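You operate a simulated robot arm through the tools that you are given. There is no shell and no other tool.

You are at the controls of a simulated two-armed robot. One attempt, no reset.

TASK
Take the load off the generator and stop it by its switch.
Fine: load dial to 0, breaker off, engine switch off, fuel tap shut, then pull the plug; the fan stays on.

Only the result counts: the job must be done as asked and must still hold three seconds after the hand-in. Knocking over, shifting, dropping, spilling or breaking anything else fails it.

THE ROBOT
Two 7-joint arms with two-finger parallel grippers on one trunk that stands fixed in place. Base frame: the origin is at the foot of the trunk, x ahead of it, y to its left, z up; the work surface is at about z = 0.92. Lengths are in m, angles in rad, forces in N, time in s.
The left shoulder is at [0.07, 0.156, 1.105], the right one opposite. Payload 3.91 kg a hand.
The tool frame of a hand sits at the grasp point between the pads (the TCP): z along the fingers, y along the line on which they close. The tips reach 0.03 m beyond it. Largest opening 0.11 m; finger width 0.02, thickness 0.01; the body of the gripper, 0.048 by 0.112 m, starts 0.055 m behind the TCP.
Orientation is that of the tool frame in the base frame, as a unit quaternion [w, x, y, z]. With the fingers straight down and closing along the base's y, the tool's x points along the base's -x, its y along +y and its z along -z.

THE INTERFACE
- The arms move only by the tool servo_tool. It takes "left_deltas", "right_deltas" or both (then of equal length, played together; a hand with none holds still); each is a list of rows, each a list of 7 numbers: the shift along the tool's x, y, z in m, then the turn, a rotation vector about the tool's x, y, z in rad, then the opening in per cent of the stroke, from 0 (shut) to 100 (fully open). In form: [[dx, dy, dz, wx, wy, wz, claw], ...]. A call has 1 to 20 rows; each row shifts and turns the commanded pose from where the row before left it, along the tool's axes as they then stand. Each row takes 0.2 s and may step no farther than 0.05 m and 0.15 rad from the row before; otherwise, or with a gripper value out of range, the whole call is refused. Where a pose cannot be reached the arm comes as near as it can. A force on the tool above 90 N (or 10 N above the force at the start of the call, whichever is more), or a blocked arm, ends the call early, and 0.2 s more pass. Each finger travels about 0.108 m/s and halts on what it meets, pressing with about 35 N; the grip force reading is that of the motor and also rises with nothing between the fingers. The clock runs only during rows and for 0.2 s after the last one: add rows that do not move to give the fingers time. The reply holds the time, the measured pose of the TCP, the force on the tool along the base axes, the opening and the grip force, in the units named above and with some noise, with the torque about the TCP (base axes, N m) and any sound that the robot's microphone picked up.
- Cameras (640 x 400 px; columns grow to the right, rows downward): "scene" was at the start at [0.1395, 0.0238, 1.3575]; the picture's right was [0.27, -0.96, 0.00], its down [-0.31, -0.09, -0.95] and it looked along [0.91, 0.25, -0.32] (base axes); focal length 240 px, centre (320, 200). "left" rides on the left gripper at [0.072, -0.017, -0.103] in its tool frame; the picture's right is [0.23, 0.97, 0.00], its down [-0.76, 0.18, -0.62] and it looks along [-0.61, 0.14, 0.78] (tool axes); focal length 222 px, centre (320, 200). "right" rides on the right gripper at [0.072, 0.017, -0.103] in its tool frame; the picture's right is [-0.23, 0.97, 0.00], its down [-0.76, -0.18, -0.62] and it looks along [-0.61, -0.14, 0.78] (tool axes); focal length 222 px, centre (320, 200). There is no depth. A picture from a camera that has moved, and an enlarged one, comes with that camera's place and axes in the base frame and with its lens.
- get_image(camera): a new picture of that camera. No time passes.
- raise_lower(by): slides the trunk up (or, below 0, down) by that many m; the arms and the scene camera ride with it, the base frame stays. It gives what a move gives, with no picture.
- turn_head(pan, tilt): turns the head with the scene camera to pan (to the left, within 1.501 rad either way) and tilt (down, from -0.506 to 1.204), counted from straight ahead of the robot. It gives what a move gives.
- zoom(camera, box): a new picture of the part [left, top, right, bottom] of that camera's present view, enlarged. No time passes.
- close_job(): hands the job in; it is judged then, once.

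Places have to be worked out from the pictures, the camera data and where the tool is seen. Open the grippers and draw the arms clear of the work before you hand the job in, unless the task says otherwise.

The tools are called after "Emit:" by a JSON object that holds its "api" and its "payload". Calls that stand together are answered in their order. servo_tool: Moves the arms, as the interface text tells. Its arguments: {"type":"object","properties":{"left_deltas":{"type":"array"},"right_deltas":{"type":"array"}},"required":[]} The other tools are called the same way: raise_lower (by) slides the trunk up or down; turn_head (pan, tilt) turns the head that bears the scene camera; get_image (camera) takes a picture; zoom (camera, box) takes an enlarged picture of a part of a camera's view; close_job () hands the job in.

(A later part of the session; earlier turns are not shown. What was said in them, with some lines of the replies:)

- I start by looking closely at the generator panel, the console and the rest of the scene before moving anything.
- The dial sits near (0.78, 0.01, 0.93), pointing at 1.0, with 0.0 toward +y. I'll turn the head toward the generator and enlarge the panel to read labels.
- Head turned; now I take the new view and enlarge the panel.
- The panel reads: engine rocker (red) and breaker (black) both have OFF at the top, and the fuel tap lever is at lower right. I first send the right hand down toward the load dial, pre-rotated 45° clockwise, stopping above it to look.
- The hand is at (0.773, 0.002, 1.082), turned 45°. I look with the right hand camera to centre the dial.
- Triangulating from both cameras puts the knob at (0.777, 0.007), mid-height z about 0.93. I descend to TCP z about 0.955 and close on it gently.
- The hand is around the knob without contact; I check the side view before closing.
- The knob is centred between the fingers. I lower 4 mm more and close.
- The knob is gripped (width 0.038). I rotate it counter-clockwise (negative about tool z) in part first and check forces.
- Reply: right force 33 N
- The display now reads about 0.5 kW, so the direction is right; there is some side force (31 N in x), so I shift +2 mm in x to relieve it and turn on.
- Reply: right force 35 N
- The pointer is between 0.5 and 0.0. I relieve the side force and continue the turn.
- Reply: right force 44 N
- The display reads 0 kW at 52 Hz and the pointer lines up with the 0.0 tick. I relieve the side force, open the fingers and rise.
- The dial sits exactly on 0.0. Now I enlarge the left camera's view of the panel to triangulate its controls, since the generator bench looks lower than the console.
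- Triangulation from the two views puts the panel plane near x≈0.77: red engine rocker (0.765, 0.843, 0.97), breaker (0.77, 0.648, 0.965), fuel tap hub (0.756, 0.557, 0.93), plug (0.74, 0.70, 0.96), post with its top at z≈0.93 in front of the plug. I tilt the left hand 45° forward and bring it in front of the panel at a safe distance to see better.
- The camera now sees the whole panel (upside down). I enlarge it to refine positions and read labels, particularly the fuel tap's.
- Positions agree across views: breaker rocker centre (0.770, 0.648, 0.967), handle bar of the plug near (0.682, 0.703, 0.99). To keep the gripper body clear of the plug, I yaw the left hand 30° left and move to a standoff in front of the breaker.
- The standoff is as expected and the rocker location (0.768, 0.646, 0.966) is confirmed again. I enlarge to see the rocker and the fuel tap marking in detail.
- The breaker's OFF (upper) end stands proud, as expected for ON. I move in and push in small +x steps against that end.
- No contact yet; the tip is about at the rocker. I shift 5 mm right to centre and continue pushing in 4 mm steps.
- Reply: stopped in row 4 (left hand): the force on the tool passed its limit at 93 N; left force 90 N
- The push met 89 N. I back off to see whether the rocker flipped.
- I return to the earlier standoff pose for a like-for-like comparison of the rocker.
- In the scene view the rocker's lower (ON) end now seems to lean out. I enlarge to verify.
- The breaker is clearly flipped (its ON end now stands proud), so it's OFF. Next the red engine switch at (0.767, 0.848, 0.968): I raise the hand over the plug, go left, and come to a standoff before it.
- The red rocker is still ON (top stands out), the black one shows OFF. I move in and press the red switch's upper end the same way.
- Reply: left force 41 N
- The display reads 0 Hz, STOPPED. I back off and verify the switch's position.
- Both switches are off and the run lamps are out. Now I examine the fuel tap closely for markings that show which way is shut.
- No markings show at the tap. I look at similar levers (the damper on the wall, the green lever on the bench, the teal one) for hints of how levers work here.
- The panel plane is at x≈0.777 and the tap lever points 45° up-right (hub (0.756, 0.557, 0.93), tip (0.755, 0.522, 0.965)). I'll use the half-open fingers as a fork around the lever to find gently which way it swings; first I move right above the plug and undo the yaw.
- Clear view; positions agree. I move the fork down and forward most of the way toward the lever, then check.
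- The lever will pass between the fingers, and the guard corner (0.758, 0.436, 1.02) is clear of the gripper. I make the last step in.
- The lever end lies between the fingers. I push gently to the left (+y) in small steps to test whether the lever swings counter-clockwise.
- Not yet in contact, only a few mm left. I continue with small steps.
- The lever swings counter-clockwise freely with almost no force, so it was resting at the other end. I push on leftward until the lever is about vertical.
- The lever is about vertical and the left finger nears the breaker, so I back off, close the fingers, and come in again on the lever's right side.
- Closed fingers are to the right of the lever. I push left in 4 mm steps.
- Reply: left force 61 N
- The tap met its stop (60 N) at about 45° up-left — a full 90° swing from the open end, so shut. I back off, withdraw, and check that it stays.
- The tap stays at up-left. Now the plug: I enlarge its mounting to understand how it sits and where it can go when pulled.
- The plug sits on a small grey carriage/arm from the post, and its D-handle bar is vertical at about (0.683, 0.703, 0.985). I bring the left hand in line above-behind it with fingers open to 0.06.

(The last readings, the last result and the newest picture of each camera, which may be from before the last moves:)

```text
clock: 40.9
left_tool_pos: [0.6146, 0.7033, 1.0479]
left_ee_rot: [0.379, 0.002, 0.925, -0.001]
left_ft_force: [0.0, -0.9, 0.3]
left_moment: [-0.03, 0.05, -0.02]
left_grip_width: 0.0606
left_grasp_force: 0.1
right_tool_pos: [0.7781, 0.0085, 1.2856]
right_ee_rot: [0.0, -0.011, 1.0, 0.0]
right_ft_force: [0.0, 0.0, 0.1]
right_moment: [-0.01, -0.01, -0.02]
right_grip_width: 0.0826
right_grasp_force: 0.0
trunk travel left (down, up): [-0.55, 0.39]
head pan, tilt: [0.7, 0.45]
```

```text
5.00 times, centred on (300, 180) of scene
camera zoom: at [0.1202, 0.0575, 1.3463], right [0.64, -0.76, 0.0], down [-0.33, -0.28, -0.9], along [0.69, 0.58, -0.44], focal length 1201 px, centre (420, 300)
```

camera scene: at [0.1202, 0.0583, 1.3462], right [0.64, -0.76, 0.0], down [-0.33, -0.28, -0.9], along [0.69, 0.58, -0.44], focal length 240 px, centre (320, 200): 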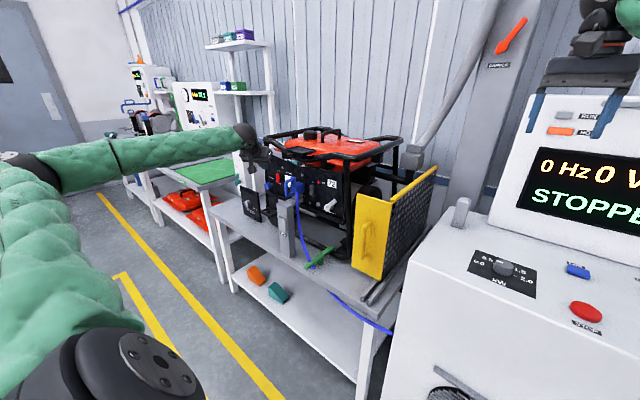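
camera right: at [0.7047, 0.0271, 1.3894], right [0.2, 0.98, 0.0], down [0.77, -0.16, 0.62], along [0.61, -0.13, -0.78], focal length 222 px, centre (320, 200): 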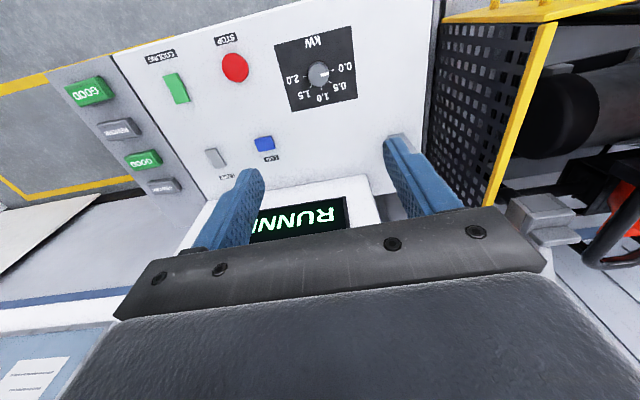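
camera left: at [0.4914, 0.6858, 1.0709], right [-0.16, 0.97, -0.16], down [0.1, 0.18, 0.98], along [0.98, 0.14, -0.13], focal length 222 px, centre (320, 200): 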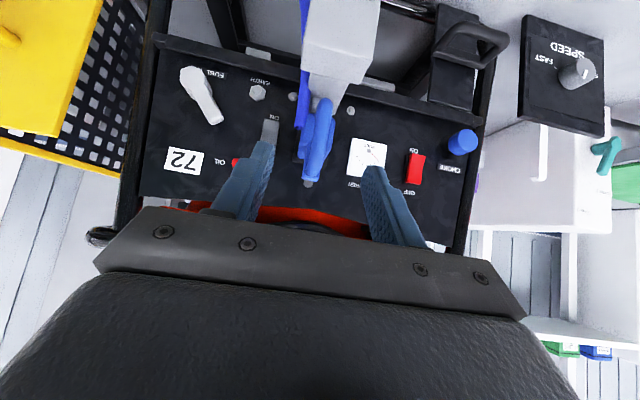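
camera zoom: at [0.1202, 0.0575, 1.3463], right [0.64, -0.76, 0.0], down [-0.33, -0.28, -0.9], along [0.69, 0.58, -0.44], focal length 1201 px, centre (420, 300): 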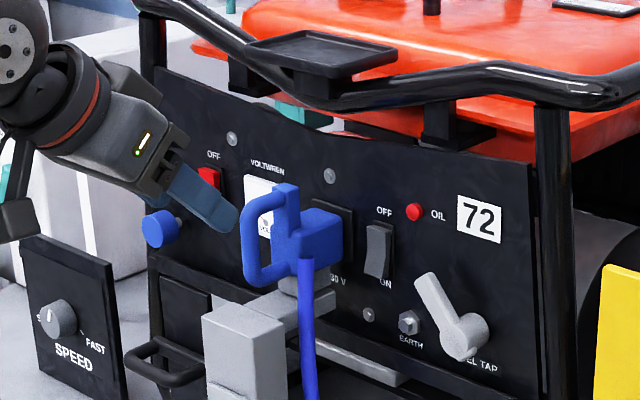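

The handle lies centred between the fingers (bar at y≈0.704). I advance along the fingers and check before closing.

Emit:
{"api": "servo_tool", "payload": {"left_deltas": [[0, 0, 0.03, 0, 0, 0, 55], [0, 0, 0.03, 0, 0, 0, 55], [0, 0, 0.019, 0, 0, 0, 55], [0, 0, 0, 0, 0, 0, 55]]}}

Emit:
{"api": "get_image", "payload": {"camera": "left"}}

Emit:
{"api": "zoom", "payload": {"camera": "scene", "box": [260, 150, 340, 210]}}

```text
clock: 41.9
left_tool_pos: [0.6718, 0.7021, 0.9932]
left_ee_rot: [0.379, 0.001, 0.925, 0.0]
left_ft_force: [-0.7, 0.2, -0.5]
left_moment: [0.01, -0.01, 0.01]
left_grip_width: 0.0604
left_grasp_force: 0.0
right_tool_pos: [0.7779, 0.009, 1.2862]
right_ee_rot: [0.0, -0.012, 1.0, 0.0]
right_ft_force: [-0.7, 0.4, 1.0]
right_moment: [-0.01, -0.01, 0.01]
right_grip_width: 0.0826
right_grasp_force: 0.1
trunk travel left (down, up): [-0.55, 0.39]
head pan, tilt: [0.7, 0.45]
```

```text
taken
camera left: at [0.5479, 0.6852, 1.0149], right [-0.16, 0.97, -0.16], down [0.1, 0.18, 0.98], along [0.98, 0.14, -0.13], focal length 222 px, centre (320, 200)
```

left: 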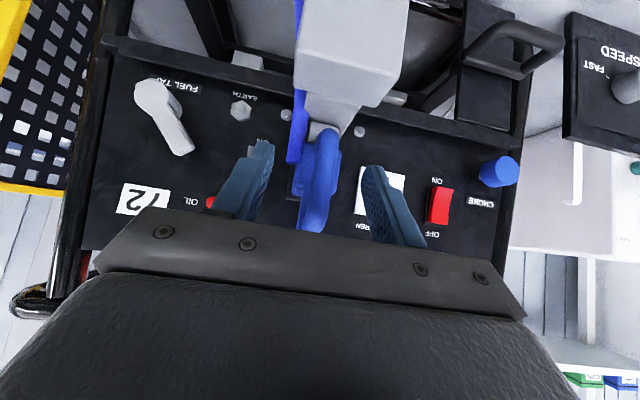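

```text
6.67 times, centred on (300, 180) of scene
camera zoom: at [0.1198, 0.058, 1.3463], right [0.64, -0.76, 0.0], down [-0.33, -0.28, -0.9], along [0.69, 0.58, -0.44], focal length 1601 px, centre (453, 333)
```

zoom: 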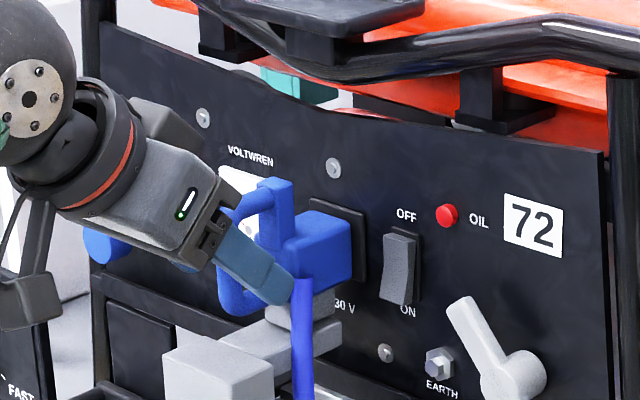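

Fingers straddle the bar, tips short of the plug body and cable. I close on it.

Emit:
{"api": "servo_tool", "payload": {"left_deltas": [[0, 0, 0, 0, 0, 0, 30], [0, 0, 0, 0, 0, 0, 10], [0, 0, 0, 0, 0, 0, 0], [0, 0, 0, 0, 0, 0, 0]]}}

Emit:
{"api": "zoom", "payload": {"camera": "left", "box": [220, 60, 420, 240]}}

Emit:
{"api": "zoom", "payload": {"camera": "scene", "box": [260, 150, 340, 210]}}

```text
clock: 42.9
left_tool_pos: [0.6714, 0.7053, 0.9921]
left_ee_rot: [0.381, 0.0, 0.925, -0.001]
left_ft_force: [0.1, 22.6, 4.0]
left_moment: [0.4, 0.17, 0.33]
left_grip_width: 0.0135
left_grasp_force: 45.2
right_tool_pos: [0.7798, 0.0131, 1.286]
right_ee_rot: [0.0, -0.011, 1.0, 0.0]
right_ft_force: [0.2, -0.4, 0.2]
right_moment: [0.0, 0.04, -0.01]
right_grip_width: 0.0824
right_grasp_force: 0.0
trunk travel left (down, up): [-0.55, 0.39]
head pan, tilt: [0.7, 0.45]
```

```text
2.22 times, centred on (320, 150) of left
camera zoom: at [0.5473, 0.6875, 1.0146], right [-0.16, 0.97, -0.16], down [0.1, 0.18, 0.98], along [0.98, 0.14, -0.13], focal length 494 px, centre (320, 311)
```

zoom: 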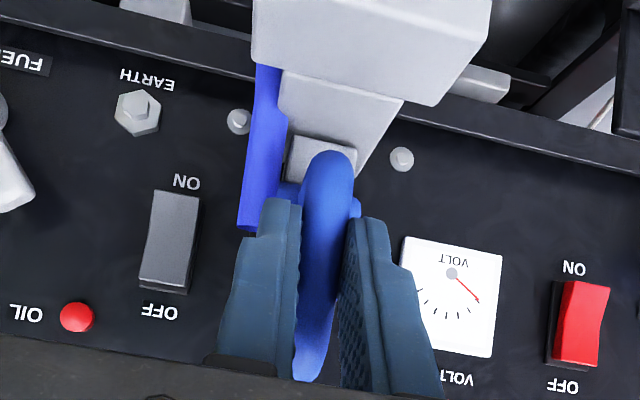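

```text
6.67 times, centred on (300, 180) of scene
camera zoom: at [0.1198, 0.06, 1.3463], right [0.64, -0.76, 0.0], down [-0.33, -0.28, -0.9], along [0.69, 0.58, -0.44], focal length 1601 px, centre (453, 333)
```

zoom: 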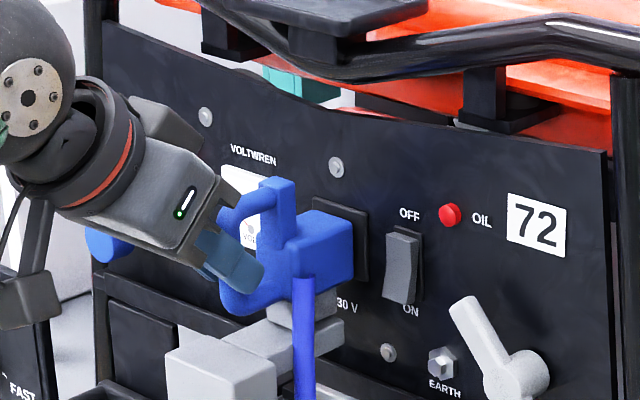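

Gripped (0.0135 m). I shift +2 mm in y to relieve the side load, then pull straight back (−x) slowly.

Emit:
{"api": "servo_tool", "payload": {"left_deltas": [[0, 0.002, 0, 0, 0, 0, 0], [0.00212, 0, -0.00212, 0, 0, 0, 0], [0.00212, 0, -0.00212, 0, 0, 0, 0], [0.00212, 0, -0.00212, 0, 0, 0, 0], [0, 0, 0, 0, 0, 0, 0]]}}

Emit:
{"api": "zoom", "payload": {"camera": "left", "box": [220, 60, 420, 240]}}

Emit:
{"api": "zoom", "payload": {"camera": "scene", "box": [260, 150, 340, 210]}}

```text
clock: 44.1
left_tool_pos: [0.6622, 0.7043, 0.9915]
left_ee_rot: [0.38, 0.001, 0.925, -0.001]
left_ft_force: [0.2, 11.7, 0.3]
left_moment: [0.23, -0.79, 0.15]
left_grip_width: 0.0134
left_grasp_force: 44.5
right_tool_pos: [0.7785, 0.0113, 1.2867]
right_ee_rot: [0.0, -0.011, 1.0, -0.002]
right_ft_force: [-0.9, -0.4, 0.7]
right_moment: [0.02, -0.01, 0.01]
right_grip_width: 0.0825
right_grasp_force: 0.0
trunk travel left (down, up): [-0.55, 0.39]
head pan, tilt: [0.7, 0.45]
```

```text
2.22 times, centred on (320, 150) of left
camera zoom: at [0.5377, 0.6879, 1.0147], right [-0.16, 0.97, -0.16], down [0.11, 0.18, 0.98], along [0.98, 0.14, -0.13], focal length 494 px, centre (320, 311)
```

zoom: 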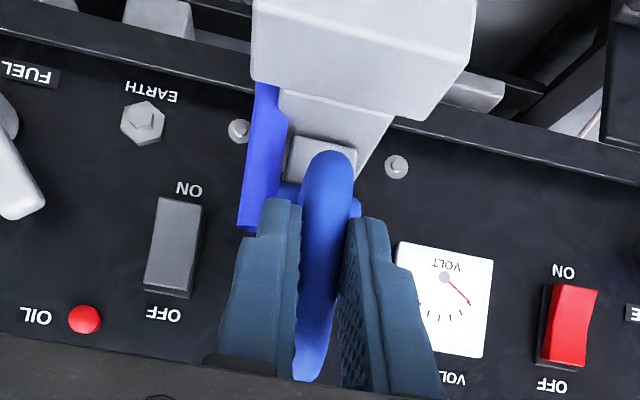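

```text
6.67 times, centred on (300, 180) of scene
camera zoom: at [0.1201, 0.059, 1.3462], right [0.64, -0.77, 0.0], down [-0.33, -0.28, -0.9], along [0.69, 0.58, -0.44], focal length 1601 px, centre (453, 333)
```

zoom: 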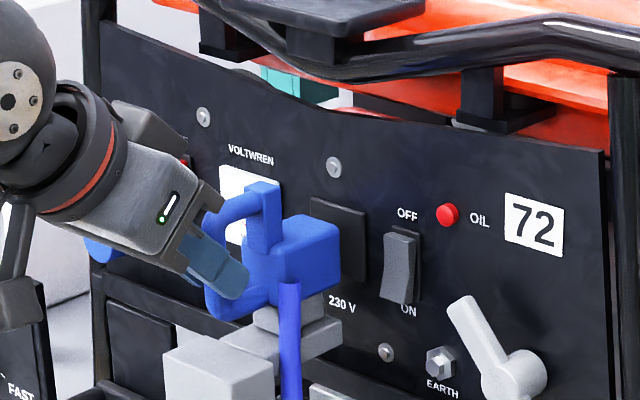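

The plug slides back with its carriage along the arm with little force. I keep pulling straight back.

Emit:
{"api": "servo_tool", "payload": {"left_deltas": [[0.00283, 0, -0.00283, 0, 0, 0, 0], [0.00283, 0.001, -0.00283, 0, 0, 0, 0], [0.00283, 0, -0.00283, 0, 0, 0, 0], [0.00283, 0, -0.00283, 0, 0, 0, 0], [0.00283, 0, -0.00283, 0, 0, 0, 0], [0.00283, 0, -0.00283, 0, 0, 0, 0], [0, 0, 0, 0, 0, 0, 0]]}}

Emit:
{"api": "zoom", "payload": {"camera": "scene", "box": [250, 150, 330, 210]}}

Emit:
{"api": "zoom", "payload": {"camera": "left", "box": [220, 60, 420, 240]}}

```text
clock: 45.7
left_tool_pos: [0.6377, 0.7054, 0.9923]
left_ee_rot: [0.379, 0.003, 0.925, -0.001]
left_ft_force: [0.5, -7.3, -6.2]
left_moment: [-0.07, -0.65, -0.13]
left_grip_width: 0.0133
left_grasp_force: 45.1
right_tool_pos: [0.7788, 0.0095, 1.2854]
right_ee_rot: [0.0, -0.011, 1.0, -0.001]
right_ft_force: [-0.7, 1.0, 0.2]
right_moment: [0.03, 0.01, -0.03]
right_grip_width: 0.0823
right_grasp_force: 0.1
trunk travel left (down, up): [-0.55, 0.39]
head pan, tilt: [0.7, 0.45]
```

```text
6.67 times, centred on (290, 180) of scene
camera zoom: at [0.1205, 0.0579, 1.3461], right [0.64, -0.77, 0.0], down [-0.33, -0.28, -0.9], along [0.69, 0.58, -0.44], focal length 1601 px, centre (520, 333)
```

zoom: 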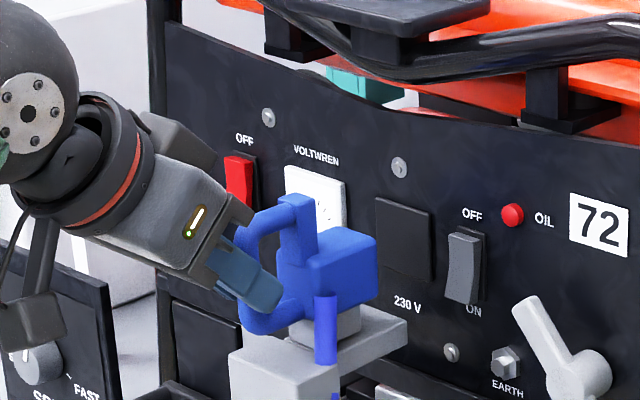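

```text
2.22 times, centred on (320, 150) of left
camera zoom: at [0.5138, 0.688, 1.0148], right [-0.16, 0.97, -0.16], down [0.11, 0.18, 0.98], along [0.98, 0.14, -0.13], focal length 494 px, centre (320, 311)
```

zoom: 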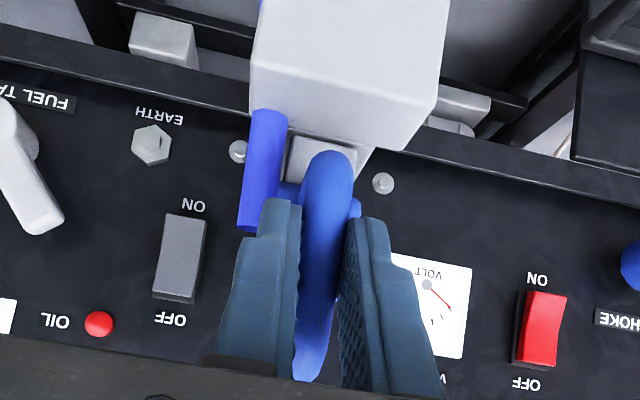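

Plug is out about 34 mm and still free. I continue until it meets its end of travel.

Emit:
{"api": "servo_tool", "payload": {"left_deltas": [[0.00283, 0, -0.00283, 0, 0, 0, 0], [0.00283, 0, -0.00283, 0, 0, 0, 0], [0.00283, 0, -0.00283, 0, 0, 0, 0], [0.00283, 0, -0.00283, 0, 0, 0, 0], [0.00283, 0, -0.00283, 0, 0, 0, 0], [0, 0, 0, 0, 0, 0, 0]]}}

Emit:
{"api": "zoom", "payload": {"camera": "scene", "box": [250, 150, 330, 210]}}

```text
clock: 47.1
left_tool_pos: [0.6192, 0.7046, 0.9919]
left_ee_rot: [0.379, 0.001, 0.925, 0.0]
left_ft_force: [1.0, -17.3, -11.0]
left_moment: [-0.19, -0.01, -0.24]
left_grip_width: 0.0135
left_grasp_force: 45.5
right_tool_pos: [0.7794, 0.0095, 1.2852]
right_ee_rot: [-0.001, -0.012, 1.0, 0.0]
right_ft_force: [-0.1, 0.0, -0.3]
right_moment: [0.01, 0.0, -0.01]
right_grip_width: 0.0825
right_grasp_force: 0.0
trunk travel left (down, up): [-0.55, 0.39]
head pan, tilt: [0.7, 0.45]
```

```text
6.67 times, centred on (290, 180) of scene
camera zoom: at [0.1208, 0.0573, 1.3462], right [0.64, -0.77, 0.0], down [-0.33, -0.28, -0.9], along [0.69, 0.58, -0.44], focal length 1601 px, centre (520, 333)
```

zoom: 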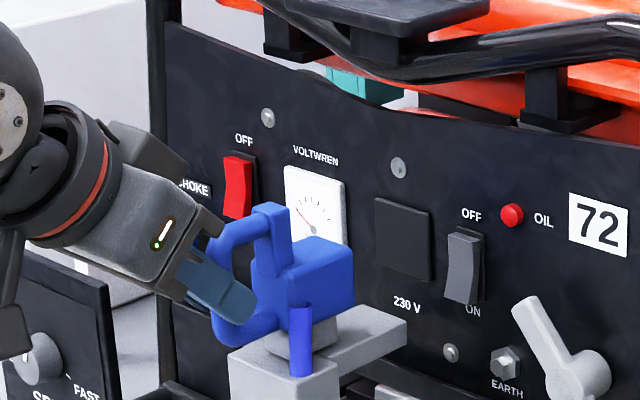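

Still sliding. I correct 1–2 mm in y and z to relieve the guide forces and continue.

Emit:
{"api": "servo_tool", "payload": {"left_deltas": [[0.00283, -0.0015, -0.00283, 0, 0, 0, 0], [0.0035, 0, -0.0021, 0, 0, 0, 0], [0.00283, 0, -0.00283, 0, 0, 0, 0], [0.00283, 0, -0.00283, 0, 0, 0, 0], [0, 0, 0, 0, 0, 0, 0]]}}

Emit:
{"api": "zoom", "payload": {"camera": "scene", "box": [250, 150, 330, 210]}}

```text
clock: 48.3
left_tool_pos: [0.6041, 0.7045, 0.9908]
left_ee_rot: [0.38, 0.001, 0.925, -0.001]
left_ft_force: [33.9, 5.1, 4.5]
left_moment: [0.09, -0.65, 0.15]
left_grip_width: 0.0135
left_grasp_force: 44.5
right_tool_pos: [0.7805, 0.0097, 1.2841]
right_ee_rot: [-0.003, -0.011, 1.0, 0.0]
right_ft_force: [-0.1, 0.1, 0.1]
right_moment: [0.02, 0.0, 0.0]
right_grip_width: 0.0826
right_grasp_force: 0.2
trunk travel left (down, up): [-0.55, 0.39]
head pan, tilt: [0.7, 0.45]
```

```text
6.67 times, centred on (290, 180) of scene
camera zoom: at [0.1227, 0.0584, 1.3461], right [0.64, -0.76, 0.0], down [-0.34, -0.28, -0.9], along [0.69, 0.58, -0.44], focal length 1601 px, centre (520, 333)
```

zoom: 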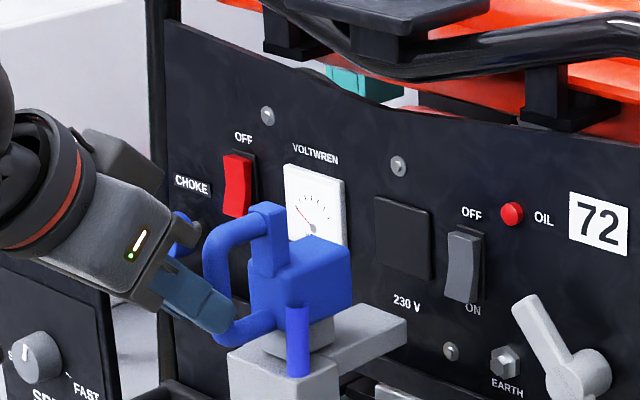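

Now it resists with 34 N: end of travel, about 6 cm out. I ease off the pull slightly, open the fingers and retreat along the finger axis.

Emit:
{"api": "servo_tool", "payload": {"left_deltas": [[-0.0007, 0, 0.0007, 0, 0, 0, 0], [0, 0, 0, 0, 0, 0, 20], [0, 0, 0, 0, 0, 0, 50], [0, 0, 0, 0, 0, 0, 60], [0, 0, 0, 0, 0, 0, 60], [0, 0, -0.03, 0, 0, 0, 60], [0, 0, -0.04, 0, 0, 0, 60], [0, 0, -0.04, 0, 0, 0, 60], [0, 0, -0.04, 0, 0, 0, 60], [0, 0, 0, 0, 0, 0, 60]]}}

Emit:
{"api": "zoom", "payload": {"camera": "scene", "box": [230, 140, 370, 240]}}

Emit:
{"api": "get_image", "payload": {"camera": "left"}}

Emit:
{"api": "get_image", "payload": {"camera": "scene"}}

```text
clock: 50.5
left_tool_pos: [0.498, 0.7046, 1.0979]
left_ee_rot: [0.379, 0.001, 0.925, -0.001]
left_ft_force: [0.8, 0.8, -0.7]
left_moment: [-0.01, 0.01, -0.01]
left_grip_width: 0.066
left_grasp_force: 0.1
right_tool_pos: [0.7783, 0.0108, 1.2858]
right_ee_rot: [0.0, -0.012, 1.0, 0.0]
right_ft_force: [0.4, 0.2, -0.3]
right_moment: [0.01, 0.0, 0.02]
right_grip_width: 0.0825
right_grasp_force: 0.1
trunk travel left (down, up): [-0.55, 0.39]
head pan, tilt: [0.7, 0.45]
```

```text
4.00 times, centred on (300, 190) of scene
camera zoom: at [0.1204, 0.0584, 1.3462], right [0.64, -0.76, 0.0], down [-0.33, -0.28, -0.9], along [0.69, 0.58, -0.44], focal length 961 px, centre (400, 240)
```

zoom: 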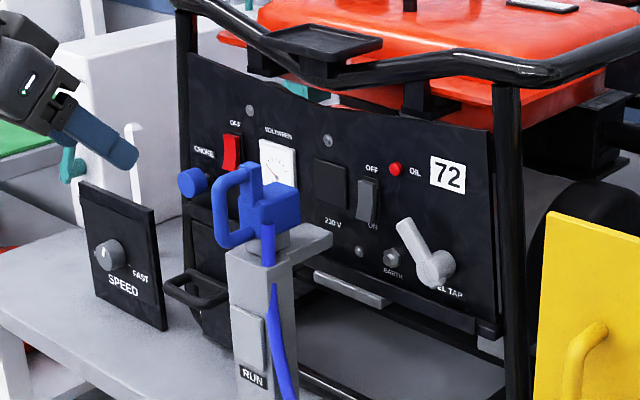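

```text
taken
camera left: at [0.375, 0.6875, 1.1211], right [-0.16, 0.97, -0.16], down [0.1, 0.18, 0.98], along [0.98, 0.14, -0.13], focal length 222 px, centre (320, 200)
```

left: 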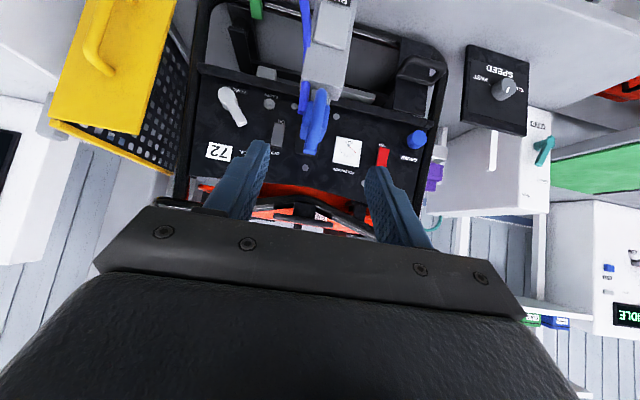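

```text
taken
camera scene: at [0.1204, 0.0584, 1.3462], right [0.64, -0.76, 0.0], down [-0.33, -0.28, -0.9], along [0.69, 0.58, -0.44], focal length 240 px, centre (320, 200)
```

scene: 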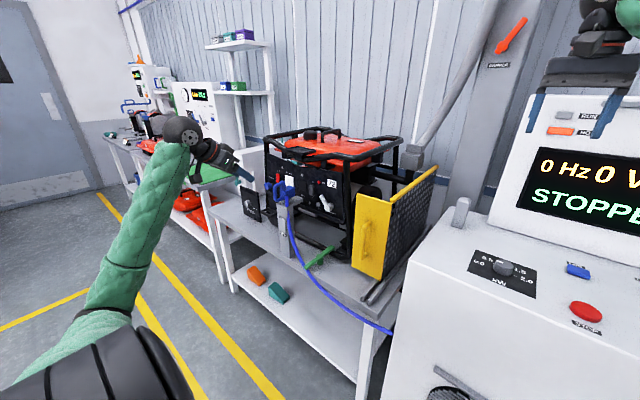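

The plug is out and parked on the arm; the socket is empty. I open both grippers, draw both arms clear, and then check all controls.

Emit:
{"api": "servo_tool", "payload": {"left_deltas": [[-0.0106, 0, -0.0318, 0, 0, 0, 80], [-0.0106, 0, -0.0318, 0, 0, 0, 100], [-0.0106, 0, -0.0318, 0, 0, 0, 100], [-0.0106, 0, -0.0318, 0, 0, 0, 100], [0, 0, 0, 0, 0, 0, 100]], "right_deltas": [[0.035, 0, -0.015, 0, 0, 0, 85], [0.035, 0, -0.015, 0, 0, 0, 100], [0.035, 0, -0.015, 0, 0, 0, 100], [0.035, 0, -0.015, 0, 0, 0, 100], [0, 0, 0, 0, 0, 0, 100]]}}

Emit:
{"api": "turn_head", "payload": {"pan": 0.3, "tilt": 0.4}}

Emit:
{"api": "get_image", "payload": {"camera": "scene"}}

Emit:
{"api": "zoom", "payload": {"camera": "scene", "box": [120, 150, 320, 290]}}

Emit:
{"api": "get_image", "payload": {"camera": "right"}}

```text
clock: 51.7
left_tool_pos: [0.4414, 0.7063, 1.2196]
left_ee_rot: [0.379, 0.001, 0.925, -0.001]
left_ft_force: [-0.3, 1.3, 0.1]
left_moment: [0.01, -0.01, 0.0]
left_grip_width: 0.11
left_grasp_force: 0.0
right_tool_pos: [0.6397, 0.0087, 1.346]
right_ee_rot: [-0.002, -0.011, 1.0, 0.0]
right_ft_force: [1.0, 0.4, 0.6]
right_moment: [0.0, 0.05, 0.01]
right_grip_width: 0.1099
right_grasp_force: 0.0
trunk travel left (down, up): [-0.55, 0.39]
head pan, tilt: [0.7, 0.45]
```

```text
clock: 52.6
left_tool_pos: [0.4394, 0.7058, 1.2196]
left_ee_rot: [0.379, 0.001, 0.925, 0.0]
left_ft_force: [0.7, 0.4, -0.4]
left_moment: [-0.01, -0.02, 0.01]
left_grip_width: 0.1103
left_grasp_force: 0.1
right_tool_pos: [0.6379, 0.0078, 1.3471]
right_ee_rot: [-0.001, -0.011, 1.0, 0.0]
right_ft_force: [0.2, -0.3, 0.9]
right_moment: [-0.01, -0.02, -0.03]
right_grip_width: 0.1096
right_grasp_force: 0.1
trunk travel left (down, up): [-0.55, 0.39]
head pan, tilt: [0.3, 0.4]
```

```text
taken
camera scene: at [0.1383, 0.0265, 1.3509], right [0.3, -0.95, 0.0], down [-0.37, -0.12, -0.92], along [0.88, 0.27, -0.39], focal length 240 px, centre (320, 200)
```

scene: 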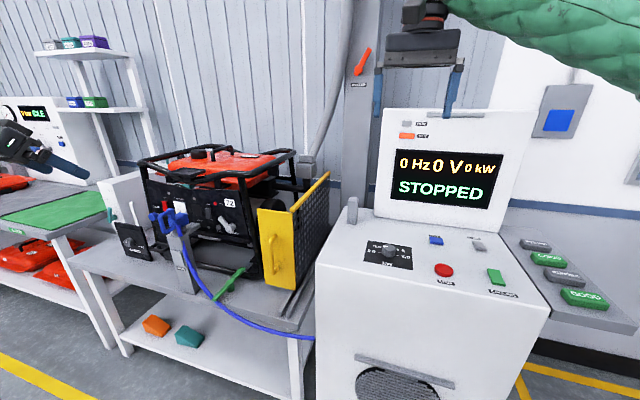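

```text
2.86 times, centred on (220, 220) of scene
camera zoom: at [0.1383, 0.0265, 1.3509], right [0.3, -0.95, 0.0], down [-0.37, -0.12, -0.92], along [0.88, 0.27, -0.39], focal length 686 px, centre (606, 143)
```

zoom: 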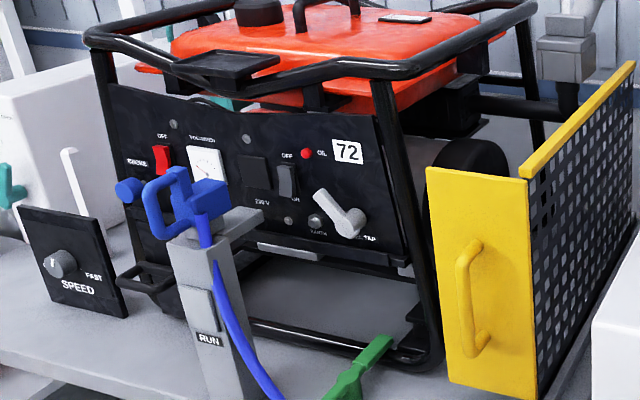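

```text
taken
camera right: at [0.5664, 0.0219, 1.4496], right [0.21, 0.98, 0.0], down [0.77, -0.16, 0.62], along [0.61, -0.13, -0.78], focal length 222 px, centre (320, 200)
```

right: 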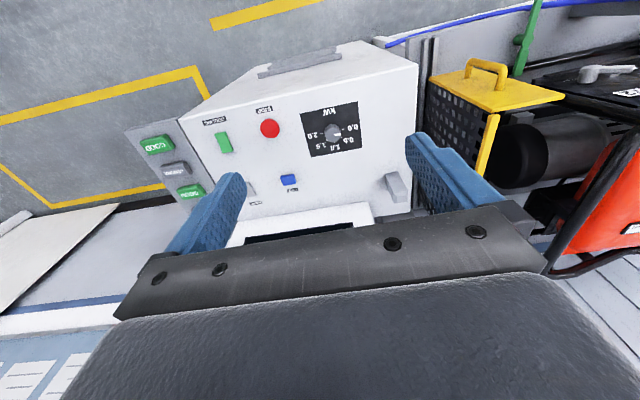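

Display shows 0 Hz, 0 V, 0 kW, STOPPED, and the plug is out. I do one last close check of the rockers, the dial and the cooling switch.

Emit:
{"api": "zoom", "payload": {"camera": "scene", "box": [150, 180, 250, 250]}}

Emit:
{"api": "zoom", "payload": {"camera": "scene", "box": [340, 130, 540, 310]}}

```text
5.71 times, centred on (200, 215) of scene
camera zoom: at [0.1383, 0.0265, 1.3509], right [0.3, -0.95, 0.0], down [-0.37, -0.12, -0.92], along [0.88, 0.27, -0.39], focal length 1372 px, centre (1006, 114)
```

zoom: 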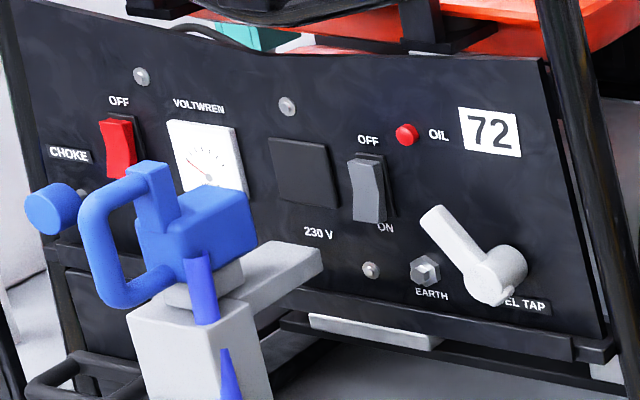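

```text
2.22 times, centred on (440, 220) of scene
camera zoom: at [0.1383, 0.0265, 1.3509], right [0.3, -0.95, 0.0], down [-0.37, -0.12, -0.92], along [0.88, 0.27, -0.39], focal length 534 px, centre (53, 156)
```

zoom: 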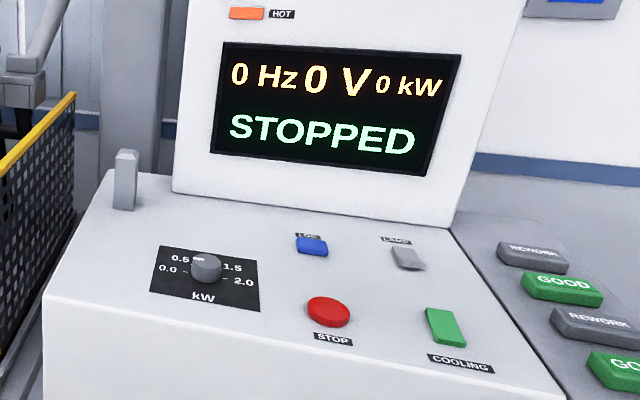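

Everything is as asked: dial at 0, breaker and engine switch off, fuel tap at its shut stop, plug out, cooling untouched, arms clear and grippers open. I hand in the job.

Emit:
{"api": "close_job", "payload": {}}

```text
The job is handed in.
```

I unloaded and stopped the generator in the order you gave, and handed the job in. I don't have the result of the judging.

- **Load dial:** set to 0. The display then read 0 kW.
- **Breaker:** pressed to OFF. The rocker visibly flipped and stayed there.
- **Engine switch:** pressed to OFF. The display went to 0 Hz, 0 V and STOPPED, and both run lamps went out.
- **Fuel tap:** swung a full 90° to its stop, now pointing up and to the left. The tap has no open or shut marks. I took this end as shut because the engine was running with the lever at the other end.
- **Plug:** pulled about 6 cm out of the socket, to the end of its slide. It stayed on its arm after I let go.
- **Fan:** I never touched the COOLING switch, so it should still be on. The HOT lamp was still lit at hand-in.

Both grippers are open and the arms are clear of the work. I saw nothing else shifted or knocked over.
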